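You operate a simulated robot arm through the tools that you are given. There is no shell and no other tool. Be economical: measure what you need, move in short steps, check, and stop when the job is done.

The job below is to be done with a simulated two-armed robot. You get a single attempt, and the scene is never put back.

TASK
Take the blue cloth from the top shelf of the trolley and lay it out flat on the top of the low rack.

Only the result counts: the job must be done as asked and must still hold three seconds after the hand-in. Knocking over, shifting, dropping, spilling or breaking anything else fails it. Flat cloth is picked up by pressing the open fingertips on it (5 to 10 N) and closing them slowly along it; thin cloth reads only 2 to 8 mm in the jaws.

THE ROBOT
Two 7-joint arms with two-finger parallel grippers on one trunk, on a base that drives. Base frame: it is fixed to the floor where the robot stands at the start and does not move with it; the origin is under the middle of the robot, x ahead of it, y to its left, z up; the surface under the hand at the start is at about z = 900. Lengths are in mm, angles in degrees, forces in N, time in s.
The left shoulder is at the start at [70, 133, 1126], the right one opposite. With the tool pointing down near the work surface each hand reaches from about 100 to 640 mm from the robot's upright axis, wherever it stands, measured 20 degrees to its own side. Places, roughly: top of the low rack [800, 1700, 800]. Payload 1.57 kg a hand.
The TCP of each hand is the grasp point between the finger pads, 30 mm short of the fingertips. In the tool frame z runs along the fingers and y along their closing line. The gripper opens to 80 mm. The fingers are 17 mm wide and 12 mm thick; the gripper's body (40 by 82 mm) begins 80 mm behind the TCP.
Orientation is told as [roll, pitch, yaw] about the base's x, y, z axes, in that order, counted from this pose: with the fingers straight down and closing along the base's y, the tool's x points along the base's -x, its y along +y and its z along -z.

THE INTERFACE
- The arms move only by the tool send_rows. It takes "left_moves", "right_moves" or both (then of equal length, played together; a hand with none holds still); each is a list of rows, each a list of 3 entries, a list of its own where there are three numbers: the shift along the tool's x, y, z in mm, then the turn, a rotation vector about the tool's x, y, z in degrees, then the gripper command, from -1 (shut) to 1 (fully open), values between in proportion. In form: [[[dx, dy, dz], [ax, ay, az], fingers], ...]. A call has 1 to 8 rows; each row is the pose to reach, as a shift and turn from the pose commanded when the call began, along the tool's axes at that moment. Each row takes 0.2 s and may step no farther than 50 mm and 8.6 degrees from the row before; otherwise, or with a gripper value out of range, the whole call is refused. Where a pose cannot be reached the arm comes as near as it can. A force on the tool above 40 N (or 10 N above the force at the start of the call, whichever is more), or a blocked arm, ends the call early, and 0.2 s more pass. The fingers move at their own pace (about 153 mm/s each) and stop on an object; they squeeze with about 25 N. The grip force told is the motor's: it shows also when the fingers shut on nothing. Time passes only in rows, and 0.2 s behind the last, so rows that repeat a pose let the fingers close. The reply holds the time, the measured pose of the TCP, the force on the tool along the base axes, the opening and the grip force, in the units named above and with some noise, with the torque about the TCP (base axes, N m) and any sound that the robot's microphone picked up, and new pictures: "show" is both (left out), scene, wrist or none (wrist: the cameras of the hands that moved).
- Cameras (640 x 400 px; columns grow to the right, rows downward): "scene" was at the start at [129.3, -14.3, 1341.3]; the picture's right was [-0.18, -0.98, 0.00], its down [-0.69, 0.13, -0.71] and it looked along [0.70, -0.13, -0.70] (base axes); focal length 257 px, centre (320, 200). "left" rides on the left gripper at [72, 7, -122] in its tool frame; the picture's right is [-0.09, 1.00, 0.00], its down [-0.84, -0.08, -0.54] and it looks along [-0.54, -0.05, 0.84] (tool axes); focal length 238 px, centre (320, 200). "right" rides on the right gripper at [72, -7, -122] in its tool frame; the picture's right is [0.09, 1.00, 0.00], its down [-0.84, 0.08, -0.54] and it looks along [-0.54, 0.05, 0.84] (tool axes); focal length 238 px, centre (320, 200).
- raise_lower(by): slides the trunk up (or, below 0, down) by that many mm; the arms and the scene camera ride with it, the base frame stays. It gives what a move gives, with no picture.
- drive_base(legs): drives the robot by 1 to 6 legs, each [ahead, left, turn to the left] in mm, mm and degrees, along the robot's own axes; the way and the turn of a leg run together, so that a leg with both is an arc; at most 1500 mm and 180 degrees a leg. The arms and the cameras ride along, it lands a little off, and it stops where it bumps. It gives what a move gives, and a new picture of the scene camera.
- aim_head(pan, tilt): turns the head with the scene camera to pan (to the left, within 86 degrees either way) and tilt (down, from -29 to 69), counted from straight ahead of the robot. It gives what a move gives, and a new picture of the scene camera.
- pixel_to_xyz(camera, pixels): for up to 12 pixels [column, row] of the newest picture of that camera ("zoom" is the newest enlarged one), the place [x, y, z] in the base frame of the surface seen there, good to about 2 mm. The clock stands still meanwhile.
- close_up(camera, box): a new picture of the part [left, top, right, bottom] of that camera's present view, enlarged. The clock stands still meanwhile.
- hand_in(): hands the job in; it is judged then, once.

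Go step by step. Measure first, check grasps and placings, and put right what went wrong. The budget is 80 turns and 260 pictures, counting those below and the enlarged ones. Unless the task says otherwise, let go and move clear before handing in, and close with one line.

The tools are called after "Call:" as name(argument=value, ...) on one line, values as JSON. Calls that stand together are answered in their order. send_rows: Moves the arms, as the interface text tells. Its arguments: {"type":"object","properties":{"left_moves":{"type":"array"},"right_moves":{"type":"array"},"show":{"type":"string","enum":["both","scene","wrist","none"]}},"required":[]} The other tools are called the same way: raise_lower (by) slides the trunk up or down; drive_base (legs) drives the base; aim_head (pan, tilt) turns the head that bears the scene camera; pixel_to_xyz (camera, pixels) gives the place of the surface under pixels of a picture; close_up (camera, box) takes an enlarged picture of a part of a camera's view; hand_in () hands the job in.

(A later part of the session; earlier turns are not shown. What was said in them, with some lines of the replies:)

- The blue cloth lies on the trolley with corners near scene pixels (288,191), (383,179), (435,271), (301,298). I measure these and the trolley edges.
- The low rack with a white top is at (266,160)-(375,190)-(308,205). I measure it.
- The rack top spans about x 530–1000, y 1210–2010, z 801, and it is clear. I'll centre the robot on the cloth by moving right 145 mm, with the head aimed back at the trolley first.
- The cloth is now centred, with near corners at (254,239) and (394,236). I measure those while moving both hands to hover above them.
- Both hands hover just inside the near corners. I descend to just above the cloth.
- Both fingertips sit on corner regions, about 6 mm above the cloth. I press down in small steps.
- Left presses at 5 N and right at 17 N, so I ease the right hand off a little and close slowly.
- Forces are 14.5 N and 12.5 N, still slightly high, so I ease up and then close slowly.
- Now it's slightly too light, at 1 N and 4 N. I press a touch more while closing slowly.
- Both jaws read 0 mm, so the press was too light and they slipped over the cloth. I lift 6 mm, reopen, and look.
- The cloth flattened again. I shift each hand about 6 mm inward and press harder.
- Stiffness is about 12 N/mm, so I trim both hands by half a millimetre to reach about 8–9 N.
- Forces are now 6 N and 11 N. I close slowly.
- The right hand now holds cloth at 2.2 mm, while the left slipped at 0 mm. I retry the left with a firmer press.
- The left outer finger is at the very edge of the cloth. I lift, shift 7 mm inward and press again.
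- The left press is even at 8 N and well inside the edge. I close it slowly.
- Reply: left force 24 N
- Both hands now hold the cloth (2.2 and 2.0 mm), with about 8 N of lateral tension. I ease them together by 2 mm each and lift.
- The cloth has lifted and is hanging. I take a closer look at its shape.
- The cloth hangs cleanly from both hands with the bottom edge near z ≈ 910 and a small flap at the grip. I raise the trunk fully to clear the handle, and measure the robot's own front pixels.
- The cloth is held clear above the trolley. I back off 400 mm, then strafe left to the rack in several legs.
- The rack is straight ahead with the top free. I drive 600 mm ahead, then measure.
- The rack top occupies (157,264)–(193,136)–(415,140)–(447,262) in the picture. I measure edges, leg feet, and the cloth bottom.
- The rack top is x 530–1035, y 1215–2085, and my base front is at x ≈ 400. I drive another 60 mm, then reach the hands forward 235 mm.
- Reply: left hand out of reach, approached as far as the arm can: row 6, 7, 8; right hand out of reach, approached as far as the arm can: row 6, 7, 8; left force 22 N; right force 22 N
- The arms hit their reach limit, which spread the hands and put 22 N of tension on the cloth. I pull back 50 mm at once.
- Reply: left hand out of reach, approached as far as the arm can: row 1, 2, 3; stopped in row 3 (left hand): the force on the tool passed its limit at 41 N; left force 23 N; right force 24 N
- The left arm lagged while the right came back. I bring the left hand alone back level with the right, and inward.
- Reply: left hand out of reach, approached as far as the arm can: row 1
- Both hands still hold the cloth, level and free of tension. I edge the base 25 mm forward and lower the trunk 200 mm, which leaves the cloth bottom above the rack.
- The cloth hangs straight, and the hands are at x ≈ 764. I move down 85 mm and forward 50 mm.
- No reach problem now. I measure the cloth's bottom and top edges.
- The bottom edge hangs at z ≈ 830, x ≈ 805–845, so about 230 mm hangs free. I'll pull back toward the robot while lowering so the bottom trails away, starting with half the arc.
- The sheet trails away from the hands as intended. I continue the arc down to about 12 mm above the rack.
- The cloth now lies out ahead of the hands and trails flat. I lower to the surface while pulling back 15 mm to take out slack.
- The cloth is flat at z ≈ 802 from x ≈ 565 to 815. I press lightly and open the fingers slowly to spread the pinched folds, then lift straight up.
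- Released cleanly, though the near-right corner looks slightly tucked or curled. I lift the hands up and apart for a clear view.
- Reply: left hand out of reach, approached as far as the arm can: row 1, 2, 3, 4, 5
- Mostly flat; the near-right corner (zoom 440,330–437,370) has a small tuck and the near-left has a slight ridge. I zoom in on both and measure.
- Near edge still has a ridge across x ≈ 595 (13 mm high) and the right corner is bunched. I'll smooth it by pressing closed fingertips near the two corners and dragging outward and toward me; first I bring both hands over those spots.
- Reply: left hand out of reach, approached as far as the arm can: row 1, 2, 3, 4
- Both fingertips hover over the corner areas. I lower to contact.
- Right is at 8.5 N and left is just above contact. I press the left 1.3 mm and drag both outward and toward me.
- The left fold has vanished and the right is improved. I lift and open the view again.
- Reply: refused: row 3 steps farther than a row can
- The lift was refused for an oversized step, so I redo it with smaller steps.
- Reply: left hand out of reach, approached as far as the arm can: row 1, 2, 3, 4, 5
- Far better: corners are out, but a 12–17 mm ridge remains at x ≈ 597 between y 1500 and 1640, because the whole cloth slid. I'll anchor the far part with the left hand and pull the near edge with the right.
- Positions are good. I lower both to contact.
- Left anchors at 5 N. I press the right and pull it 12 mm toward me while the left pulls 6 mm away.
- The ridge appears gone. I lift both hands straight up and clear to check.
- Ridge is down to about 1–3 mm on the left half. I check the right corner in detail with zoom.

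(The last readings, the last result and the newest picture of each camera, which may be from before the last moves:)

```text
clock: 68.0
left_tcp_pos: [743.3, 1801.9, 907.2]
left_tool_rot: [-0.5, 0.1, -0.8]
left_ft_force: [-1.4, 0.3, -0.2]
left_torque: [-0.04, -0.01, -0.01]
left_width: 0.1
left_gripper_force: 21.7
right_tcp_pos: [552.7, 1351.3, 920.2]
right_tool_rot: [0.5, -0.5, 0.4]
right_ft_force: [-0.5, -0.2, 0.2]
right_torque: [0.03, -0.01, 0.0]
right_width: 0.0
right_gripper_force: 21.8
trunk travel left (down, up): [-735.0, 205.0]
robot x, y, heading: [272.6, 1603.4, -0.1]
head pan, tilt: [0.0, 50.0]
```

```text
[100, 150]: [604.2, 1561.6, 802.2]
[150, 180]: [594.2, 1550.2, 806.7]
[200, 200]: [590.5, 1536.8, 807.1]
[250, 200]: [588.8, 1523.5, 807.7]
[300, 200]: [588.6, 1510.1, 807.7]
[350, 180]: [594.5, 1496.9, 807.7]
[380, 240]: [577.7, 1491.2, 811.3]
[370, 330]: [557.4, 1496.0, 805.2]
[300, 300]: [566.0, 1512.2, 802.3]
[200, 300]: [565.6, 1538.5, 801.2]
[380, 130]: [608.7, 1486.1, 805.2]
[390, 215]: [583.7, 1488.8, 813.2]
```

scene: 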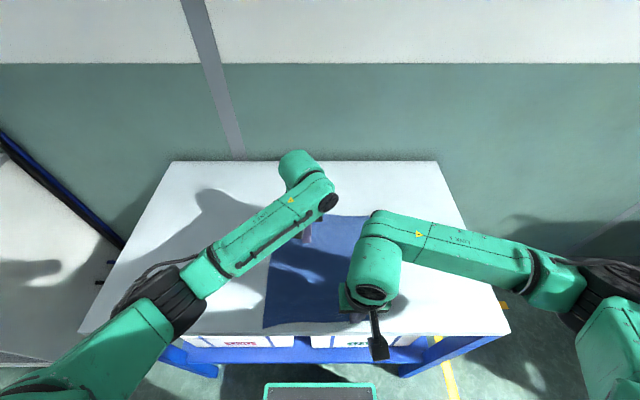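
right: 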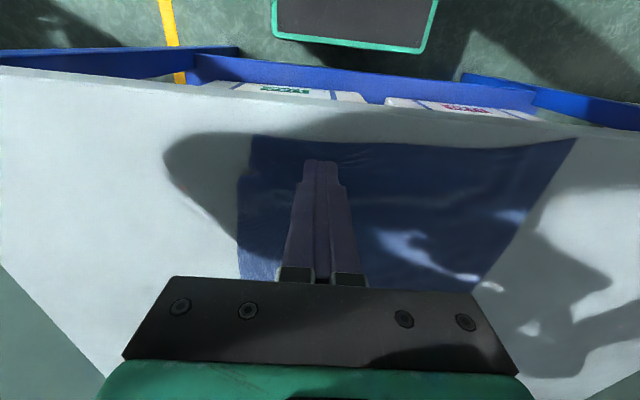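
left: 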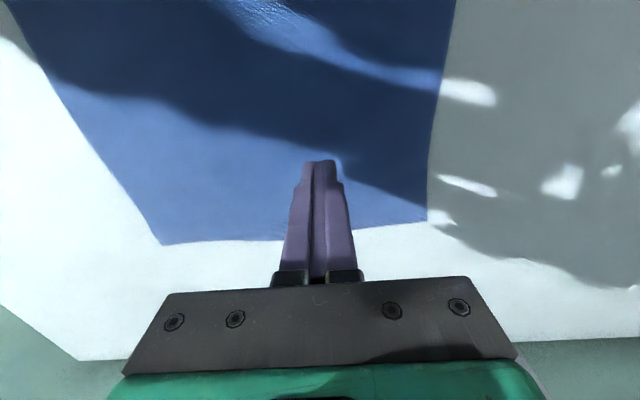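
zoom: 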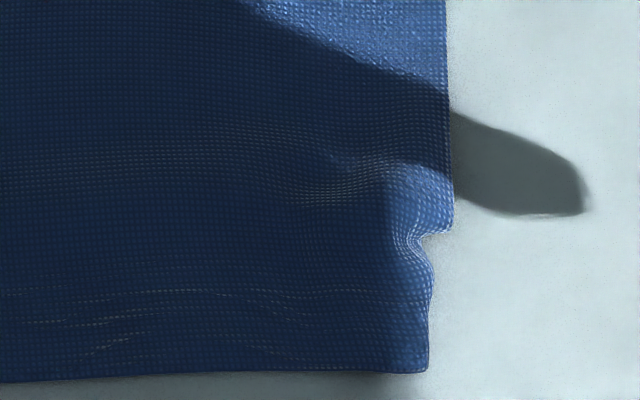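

A small pucker about 10 mm high remains at the right edge, near (583,1489). I anchor with the left hand at about (720,1560) and go to the corner with the right.

Call:
send_rows(left_moves=[[[4, -40, 0], [0, 0, 0], -1], [[8, -81, 0], [0, 0, 0], -1], [[12, -122, 5], [0, 0, 0], -1], [[16, -162, 20], [0, 0, 0], -1], [[20, -202, 35], [0, 0, 0], -1], [[23, -240, 52], [0, 0, 0], -1], [[23, -242, 66], [0, 0, 0], -1], [[23, -242, 73], [0, 0, 0], -1]], right_moves=[[[0, 20, 0], [0, 0, 0], -1], [[-2, 40, 0], [0, 0, 0], -1], [[-4, 65, 0], [0, 0, 0], -1], [[-6, 90, 15], [0, 0, 0], -1], [[-8, 115, 35], [0, 0, 0], -1], [[-8, 140, 55], [0, 0, 0], -1], [[-8, 144, 75], [0, 0, 0], -1], [[-8, 144, 83], [0, 0, 0], -1]], show="wrist")

```text
clock: 69.8
left_tcp_pos: [719.9, 1557.7, 836.9]
left_tool_rot: [-0.5, 0.3, -0.5]
left_ft_force: [-0.1, -0.1, 0.9]
left_torque: [-0.02, 0.02, 0.01]
left_width: 0.2
left_gripper_force: 21.0
right_tcp_pos: [562.2, 1498.2, 839.4]
right_tool_rot: [0.4, -0.6, 0.3]
right_ft_force: [-0.1, -0.9, 0.1]
right_torque: [-0.01, -0.01, 0.01]
right_width: 0.0
right_gripper_force: 21.1
trunk travel left (down, up): [-735.0, 205.0]
robot x, y, heading: [276.8, 1601.6, 0.0]
head pan, tilt: [0.0, 50.0]
```

right: 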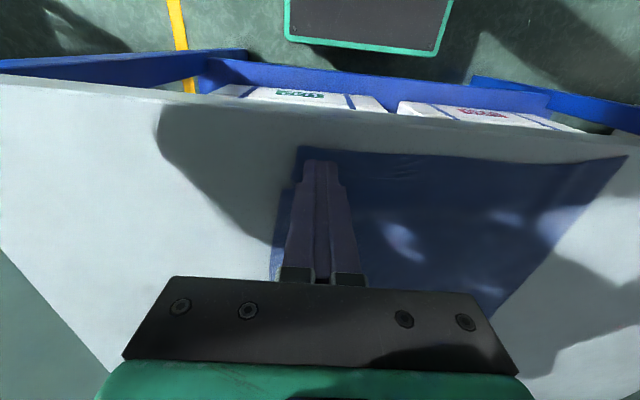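
left: 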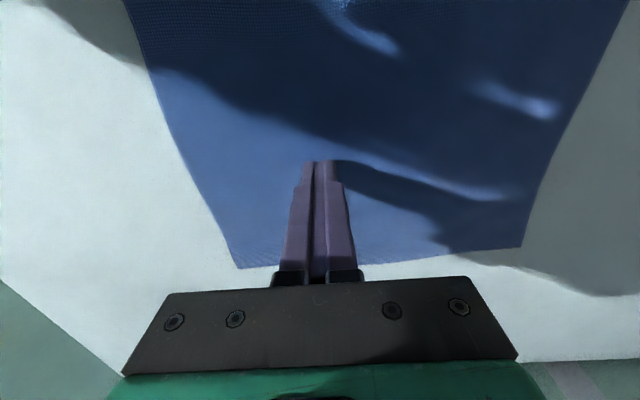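

Both are about 6–8 mm above contact. I press and drag the right corner outward and toward me.

Call:
send_rows(left_moves=[[[0, 0, 4], [0, 0, 0], -1], [[0, 0, 6.2], [0, 0, 0], -1], [[0, 0, 6.2], [0, 0, 0], -1], [[0, 0, 6.2], [0, 0, 0], -1], [[0, 0, 6.2], [0, 0, 0], -1], [[0, 0, 6.2], [0, 0, 0], -1], [[0, 0, 6.2], [0, 0, 0], -1], [[0, 0, 6.2], [0, 0, 0], -1]], right_moves=[[[0, 0, 5], [0, 0, 0], -1], [[0, 0, 8.2], [0, 0, 0], -1], [[2, -3, 8.4], [0, 0, 0], -1], [[5, -6, 8.4], [0, 0, 0], -1], [[8, -9, 8.4], [0, 0, 0], -1], [[11, -11, 8.4], [0, 0, 0], -1], [[11, -11, 8.4], [0, 0, 0], -1], [[11, -11, -3], [0, 0, 0], -1]], show="none")

Call:
send_rows(left_moves=[[[0, 0, -20], [0, 0, 0], -1], [[0, 10, -55], [0, 0, 0], -1], [[0, 50, -75], [0, 0, 0], -1], [[0, 95, -80], [0, 0, 0], -1], [[0, 140, -80], [0, 0, 0], -1], [[0, 185, -80], [0, 0, 0], -1], [[0, 225, -80], [0, 0, 0], -1], [[0, 260, -80], [0, 0, 0], -1]], right_moves=[[[0, 0, -20], [0, 0, 0], -1], [[0, -5, -50], [0, 0, 0], -1], [[0, -45, -70], [0, 0, 0], -1], [[0, -90, -80], [0, 0, 0], -1], [[0, -135, -80], [0, 0, 0], -1], [[0, -170, -80], [0, 0, 0], -1], [[0, -200, -80], [0, 0, 0], -1], [[0, -220, -80], [0, 0, 0], -1]], show="scene")

Call:
close_up(camera="scene", box=[336, 276, 394, 325])

Call:
pixel_to_xyz(camera="zoom", pixels=[[100, 150], [150, 180], [200, 200], [250, 200], [300, 200], [350, 180], [380, 240], [370, 330], [300, 300], [200, 300], [380, 130], [390, 215]])

```text
clock: 71.7
left_tcp_pos: [718.6, 1556.9, 831.9]
left_tool_rot: [-0.5, 0.1, -0.7]
left_ft_force: [1.4, 0.6, 1.0]
left_torque: [0.01, 0.0, 0.01]
left_width: 0.0
left_gripper_force: 21.3
right_tcp_pos: [549.0, 1487.9, 840.2]
right_tool_rot: [0.4, -0.3, 0.3]
right_ft_force: [0.4, -0.1, -0.1]
right_torque: [0.01, 0.03, -0.01]
right_width: 0.0
right_gripper_force: 21.1
trunk travel left (down, up): [-735.0, 205.0]
robot x, y, heading: [269.1, 1601.3, -0.2]
head pan, tilt: [0.0, 50.0]
```

```text
clock: 73.5
left_tcp_pos: [719.6, 1819.4, 910.5]
left_tool_rot: [-0.5, 0.2, -0.7]
left_ft_force: [0.3, -0.1, 0.6]
left_torque: [-0.01, -0.01, 0.0]
left_width: 0.0
left_gripper_force: 21.6
right_tcp_pos: [552.2, 1266.9, 920.0]
right_tool_rot: [0.4, -0.6, 0.4]
right_ft_force: [0.3, -0.3, -0.3]
right_torque: [-0.02, -0.01, -0.03]
right_width: 0.0
right_gripper_force: 21.6
trunk travel left (down, up): [-735.0, 205.0]
robot x, y, heading: [276.0, 1605.0, 0.1]
head pan, tilt: [0.0, 50.0]
```

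scene: 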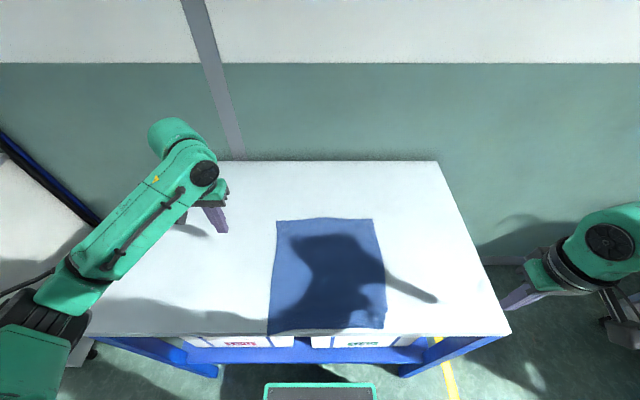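

```text
8.16 times, centred on (365, 300) of scene
```

zoom: 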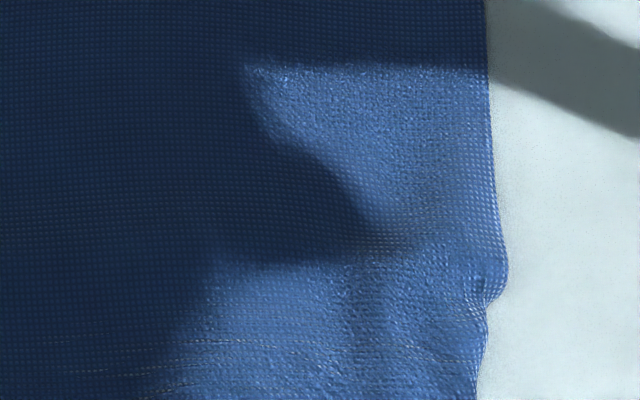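

```text
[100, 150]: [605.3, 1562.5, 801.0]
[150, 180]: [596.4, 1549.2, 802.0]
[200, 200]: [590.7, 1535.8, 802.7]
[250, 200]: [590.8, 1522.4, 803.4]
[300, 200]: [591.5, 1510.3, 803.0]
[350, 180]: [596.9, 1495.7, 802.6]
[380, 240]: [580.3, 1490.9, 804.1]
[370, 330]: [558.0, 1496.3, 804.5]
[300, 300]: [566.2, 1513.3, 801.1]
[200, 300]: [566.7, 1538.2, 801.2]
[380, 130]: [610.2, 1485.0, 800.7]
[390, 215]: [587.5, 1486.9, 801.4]
```

Now the cloth is within 1–4 mm of flat everywhere there. I check the whole outline and its margin to the rack's front edge.

Call:
close_up(camera="scene", box=[250, 205, 410, 345])

Call:
pixel_to_xyz(camera="scene", pixels=[[271, 332], [325, 327], [381, 325], [279, 222], [371, 221], [325, 221], [275, 280], [384, 290], [320, 310], [290, 318], [271, 336], [330, 260]])

```text
2.86 times, centred on (330, 275) of scene
```

zoom: 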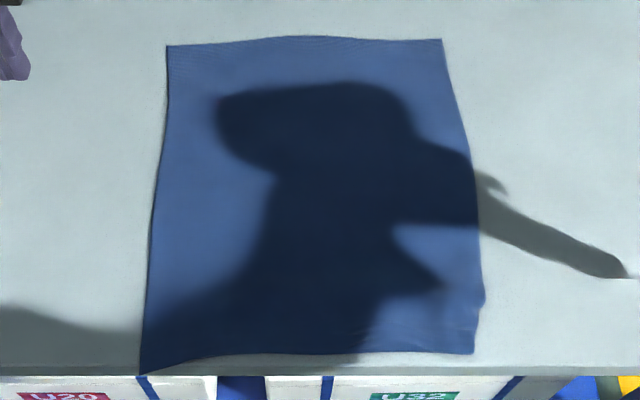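

```text
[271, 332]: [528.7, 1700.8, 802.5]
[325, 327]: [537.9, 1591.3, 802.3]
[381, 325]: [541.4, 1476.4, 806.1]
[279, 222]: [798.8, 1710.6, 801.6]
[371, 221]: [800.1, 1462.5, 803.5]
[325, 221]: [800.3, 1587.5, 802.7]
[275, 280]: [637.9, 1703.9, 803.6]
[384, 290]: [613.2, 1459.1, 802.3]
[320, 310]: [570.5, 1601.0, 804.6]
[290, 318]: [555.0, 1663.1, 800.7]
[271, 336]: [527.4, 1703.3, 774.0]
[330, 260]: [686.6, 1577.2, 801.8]
```

The cloth is flat, but it slid toward me and the left near corner is right at the rack's front edge (x ≈ 528). I'll press near the far edge with both hands and draw the whole cloth about 70 mm away; first, position the hands.

Call:
send_rows(left_moves=[[[-8, -20, 0], [0, 0, 0], -1], [[-16, -40, 0], [0, 0, 0], -1], [[-24, -60, 0], [0, 0, 0], -1], [[-32, -80, 0], [0, 0, 0], -1], [[-40, -100, 0], [0, 0, 0], -1], [[-48, -125, 5], [0, 0, 0], -1], [[-55, -150, 30], [0, 0, 0], -1], [[-60, -154, 55], [0, 0, 0], -1]], right_moves=[[[-30, 30, 0], [0, 0, 0], -1], [[-60, 62, 0], [0, 0, 0], -1], [[-92, 95, 0], [0, 0, 0], -1], [[-124, 128, 0], [0, 0, 0], -1], [[-156, 162, 5], [0, 0, 0], -1], [[-188, 196, 15], [0, 0, 0], -1], [[-215, 230, 35], [0, 0, 0], -1], [[-228, 241, 65], [0, 0, 0], -1]], show="wrist")

```text
clock: 75.2
left_tcp_pos: [781.4, 1665.2, 855.6]
left_tool_rot: [-0.6, 0.2, -0.7]
left_ft_force: [-1.0, 0.5, -0.1]
left_torque: [-0.01, -0.01, 0.0]
left_width: 0.0
left_gripper_force: 21.3
right_tcp_pos: [780.7, 1510.0, 859.6]
right_tool_rot: [0.4, -0.4, 0.4]
right_ft_force: [0.2, 0.2, 0.9]
right_torque: [0.0, -0.04, -0.02]
right_width: 0.0
right_gripper_force: 21.3
trunk travel left (down, up): [-735.0, 205.0]
robot x, y, heading: [278.0, 1600.5, 0.4]
head pan, tilt: [0.0, 50.0]
```

right: 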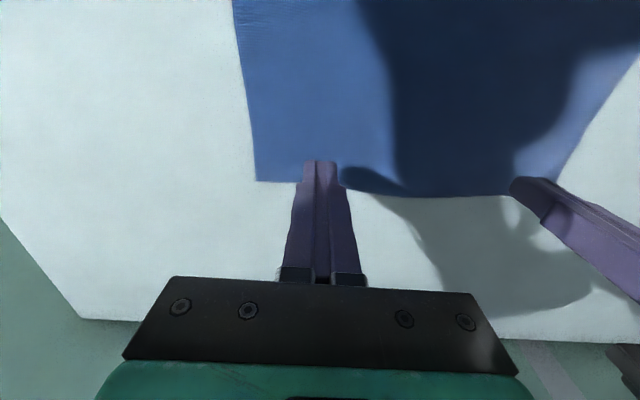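
left: 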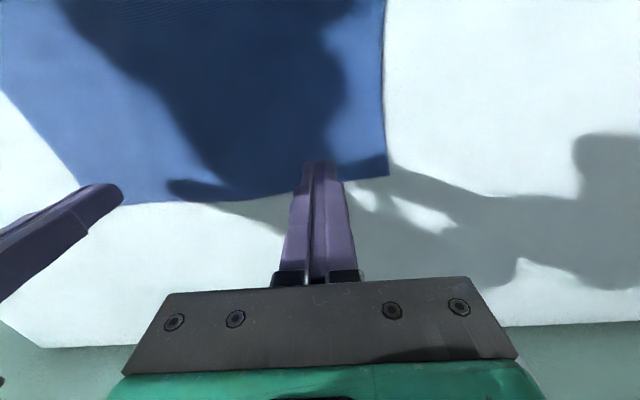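

Both tips are close to the far edge. I shift 8 mm in and lower to contact.

Call:
send_rows(left_moves=[[[4, 0, 10], [0, 0, 0], -1], [[8, 0, 18], [0, 0, 0], -1], [[8, 0, 23.5], [0, 0, 0], -1], [[8, 0, 23.5], [0, 0, 0], -1]], right_moves=[[[4, 0, 12], [0, 0, 0], -1], [[8, 0, 22], [0, 0, 0], -1], [[8, 0, 27], [0, 0, 0], -1], [[8, 0, 27], [0, 0, 0], -1]], show="none")

```text
clock: 76.2
left_tcp_pos: [772.4, 1664.3, 832.0]
left_tool_rot: [-0.4, 0.2, -0.7]
left_ft_force: [-0.1, 0.0, 0.7]
left_torque: [0.02, 0.0, 0.0]
left_width: 0.0
left_gripper_force: 21.4
right_tcp_pos: [771.0, 1509.9, 830.7]
right_tool_rot: [0.5, -0.4, 0.4]
right_ft_force: [-0.3, 0.1, 0.3]
right_torque: [-0.01, 0.01, 0.0]
right_width: 0.0
right_gripper_force: 21.4
trunk travel left (down, up): [-735.0, 205.0]
robot x, y, heading: [275.6, 1599.6, -0.1]
head pan, tilt: [0.0, 50.0]
```

Now at light contact. I press 1 mm and drag 35 mm away, checking forces.

Call:
send_rows(left_moves=[[[0, 0, 1], [0, 0, 0], -1], [[-5, 0, 1], [0, 0, 0], -1], [[-11, 0, 1], [0, 0, 0], -1], [[-17, 0, 1], [0, 0, 0], -1], [[-23, 0, 1], [0, 0, 0], -1], [[-29, 0, 1], [0, 0, 0], -1], [[-35, 0, 1], [0, 0, 0], -1]], right_moves=[[[0, 0, 1], [0, 0, 0], -1], [[-5, 0, 1], [0, 0, 0], -1], [[-11, 0, 1], [0, 0, 0], -1], [[-17, 0, 1], [0, 0, 0], -1], [[-23, 0, 1], [0, 0, 0], -1], [[-29, 0, 1], [0, 0, 0], -1], [[-35, 0, 1], [0, 0, 0], -1]], show="both")

```text
clock: 77.8
left_tcp_pos: [807.0, 1662.6, 831.2]
left_tool_rot: [-0.5, 0.2, -0.7]
left_ft_force: [0.0, 0.5, -0.2]
left_torque: [-0.01, -0.01, -0.01]
left_width: 0.0
left_gripper_force: 20.9
right_tcp_pos: [805.9, 1510.3, 831.6]
right_tool_rot: [0.3, -0.5, 0.5]
right_ft_force: [-1.6, 0.2, 3.4]
right_torque: [-0.02, 0.07, 0.01]
right_width: 0.0
right_gripper_force: 20.9
trunk travel left (down, up): [-735.0, 205.0]
robot x, y, heading: [274.5, 1601.2, -0.1]
head pan, tilt: [0.0, 50.0]
```

scene: 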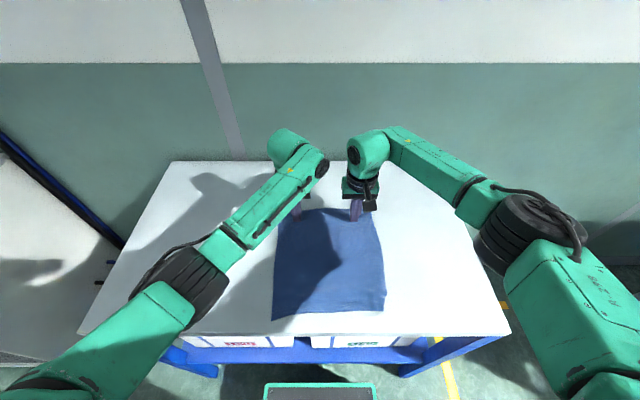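
right: 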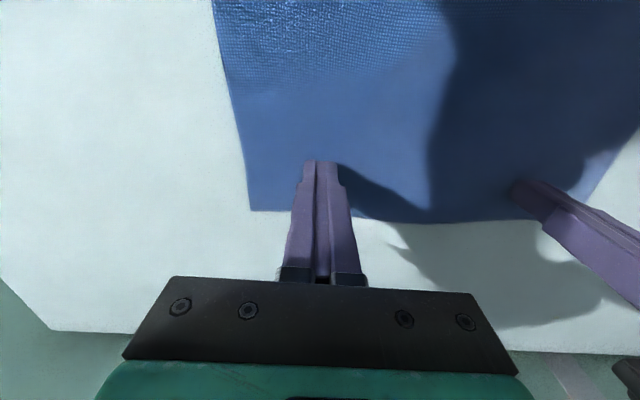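
left: 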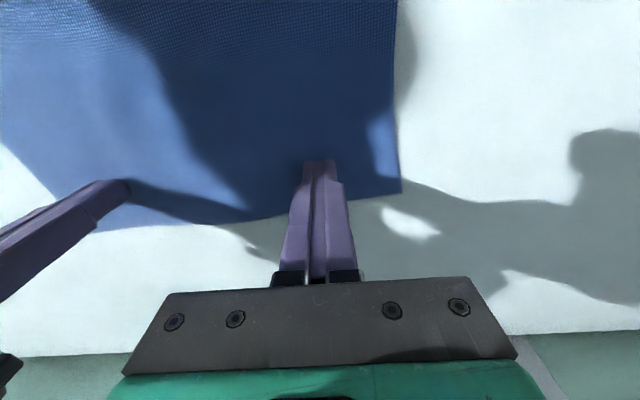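

It works; the cloth moved about 25–30 mm and stayed flat. I press the left a bit more and drag another 42 mm, then lift.

Call:
send_rows(left_moves=[[[0, 0, 0.8], [0, 0, 0], -1], [[-7, 0, 0.9], [0, 0, 0], -1], [[-14, 0, 0.9], [0, 0, 0], -1], [[-21, 0, 0.9], [0, 0, 0], -1], [[-28, 0, 0.9], [0, 0, 0], -1], [[-35, 0, 0.9], [0, 0, 0], -1], [[-42, 0, 0.9], [0, 0, 0], -1], [[-42, 0, -12], [0, 0, 0], -1]], right_moves=[[[0, 0, 0.2], [0, 0, 0], -1], [[-7, 0, 0.3], [0, 0, 0], -1], [[-14, 0, 0.3], [0, 0, 0], -1], [[-21, 0, 0.3], [0, 0, 0], -1], [[-28, 0, 0.3], [0, 0, 0], -1], [[-35, 0, 0.3], [0, 0, 0], -1], [[-42, 0, 0.3], [0, 0, 0], -1], [[-42, 0, -12], [0, 0, 0], -1]], show="none")

Call:
send_rows(left_moves=[[[0, 0, -30], [0, 0, 0], -1], [[0, 15, -60], [0, 0, 0], -1], [[10, 50, -75], [0, 0, 0], -1], [[20, 90, -75], [0, 0, 0], -1], [[30, 130, -75], [0, 0, 0], -1], [[40, 165, -75], [0, 0, 0], -1]], right_moves=[[[0, 0, -30], [0, 0, 0], -1], [[0, -15, -60], [0, 0, 0], -1], [[10, -50, -75], [0, 0, 0], -1], [[20, -90, -75], [0, 0, 0], -1], [[30, -130, -75], [0, 0, 0], -1], [[40, -165, -75], [0, 0, 0], -1]], show="scene")

Call:
close_up(camera="scene", box=[250, 195, 410, 335])

```text
clock: 79.7
left_tcp_pos: [847.8, 1663.7, 841.8]
left_tool_rot: [-0.5, 0.2, -0.7]
left_ft_force: [0.0, 0.1, 0.9]
left_torque: [0.01, -0.01, -0.01]
left_width: 0.0
left_gripper_force: 21.4
right_tcp_pos: [849.1, 1509.6, 843.0]
right_tool_rot: [0.5, -0.3, 0.4]
right_ft_force: [0.1, 0.6, 0.1]
right_torque: [-0.03, 0.03, 0.0]
right_width: 0.0
right_gripper_force: 21.1
trunk travel left (down, up): [-735.0, 205.0]
robot x, y, heading: [277.1, 1600.2, -0.2]
head pan, tilt: [0.0, 50.0]
```

```text
clock: 81.0
left_tcp_pos: [808.3, 1830.5, 918.6]
left_tool_rot: [-0.4, 0.1, -0.6]
left_ft_force: [-0.3, -0.2, 0.2]
left_torque: [0.0, 0.02, -0.03]
left_width: 0.3
left_gripper_force: 21.4
right_tcp_pos: [807.2, 1343.4, 916.3]
right_tool_rot: [0.5, -0.6, 0.4]
right_ft_force: [-0.6, -1.0, 0.8]
right_torque: [0.0, -0.02, -0.04]
right_width: 0.1
right_gripper_force: 22.0
trunk travel left (down, up): [-735.0, 205.0]
robot x, y, heading: [278.8, 1600.4, -0.1]
head pan, tilt: [0.0, 50.0]
```

scene: 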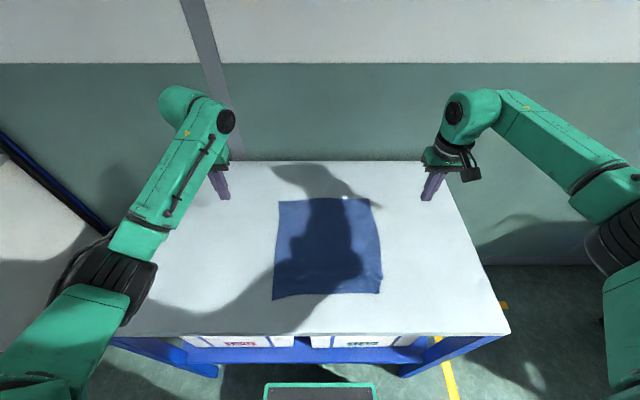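

```text
2.86 times, centred on (330, 265) of scene
```

zoom: 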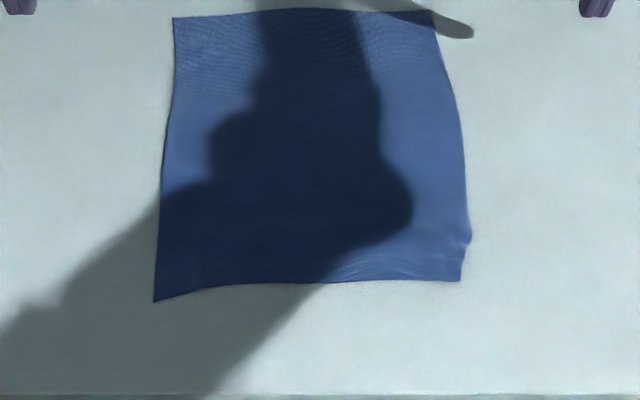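

Cloth is now clear of all edges and lying out. I check heights across it.

Call:
pixel_to_xyz(camera="zoom", pixels=[[160, 296], [310, 278], [456, 276], [178, 22], [430, 20], [310, 15], [310, 150], [465, 238], [400, 262], [250, 230], [445, 250], [350, 235]])

Call:
pixel_to_xyz(camera="zoom", pixels=[[200, 250], [170, 200], [455, 180], [430, 225], [350, 262], [300, 40], [230, 60], [380, 60], [250, 260], [300, 220], [400, 225], [460, 240]])

```text
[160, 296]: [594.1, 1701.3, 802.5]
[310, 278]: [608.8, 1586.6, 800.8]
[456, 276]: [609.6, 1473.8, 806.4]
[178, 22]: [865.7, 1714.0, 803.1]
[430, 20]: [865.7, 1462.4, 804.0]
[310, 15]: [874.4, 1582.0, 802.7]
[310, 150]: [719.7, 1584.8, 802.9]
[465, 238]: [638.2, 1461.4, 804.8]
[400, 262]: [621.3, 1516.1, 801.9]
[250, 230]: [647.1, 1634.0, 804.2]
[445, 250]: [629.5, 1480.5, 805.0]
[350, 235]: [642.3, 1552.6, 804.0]
```

```text
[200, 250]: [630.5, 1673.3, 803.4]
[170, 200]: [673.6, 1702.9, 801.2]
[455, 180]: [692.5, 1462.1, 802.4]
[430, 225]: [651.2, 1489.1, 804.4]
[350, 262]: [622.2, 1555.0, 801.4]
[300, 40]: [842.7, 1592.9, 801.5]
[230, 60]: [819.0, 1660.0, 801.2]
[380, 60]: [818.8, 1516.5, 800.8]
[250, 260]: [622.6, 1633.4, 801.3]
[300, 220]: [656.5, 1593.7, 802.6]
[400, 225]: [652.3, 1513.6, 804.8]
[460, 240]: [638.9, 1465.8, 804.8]
```

The cloth lies flat (z 801–806 mm) at nearly its full size of about 270 × 245 mm, with at least 60 mm to every rack edge. I raise the trunk to move clear, then hand in.

Call:
raise_lower(by=120)

Call:
hand_in()

```text
clock: 82.5
left_tcp_pos: [809.2, 1831.0, 1036.9]
left_tool_rot: [-0.4, 0.2, -0.7]
left_ft_force: [-0.4, -0.8, -0.2]
left_torque: [0.0, 0.02, -0.01]
left_width: 0.2
left_gripper_force: 21.4
right_tcp_pos: [808.2, 1343.8, 1035.4]
right_tool_rot: [0.4, -0.4, 0.3]
right_ft_force: [0.1, -0.5, -0.6]
right_torque: [0.0, 0.01, 0.0]
right_width: 0.0
right_gripper_force: 21.6
trunk travel left (down, up): [-855.0, 85.0]
robot x, y, heading: [270.0, 1602.2, -0.0]
head pan, tilt: [0.0, 50.0]
```

```text
The job is handed in.
```

The blue cloth is off the trolley and laid out on top of the low rack, flat to about 5 mm and clear of every edge; both hands were lifted clear and the job is handed in.
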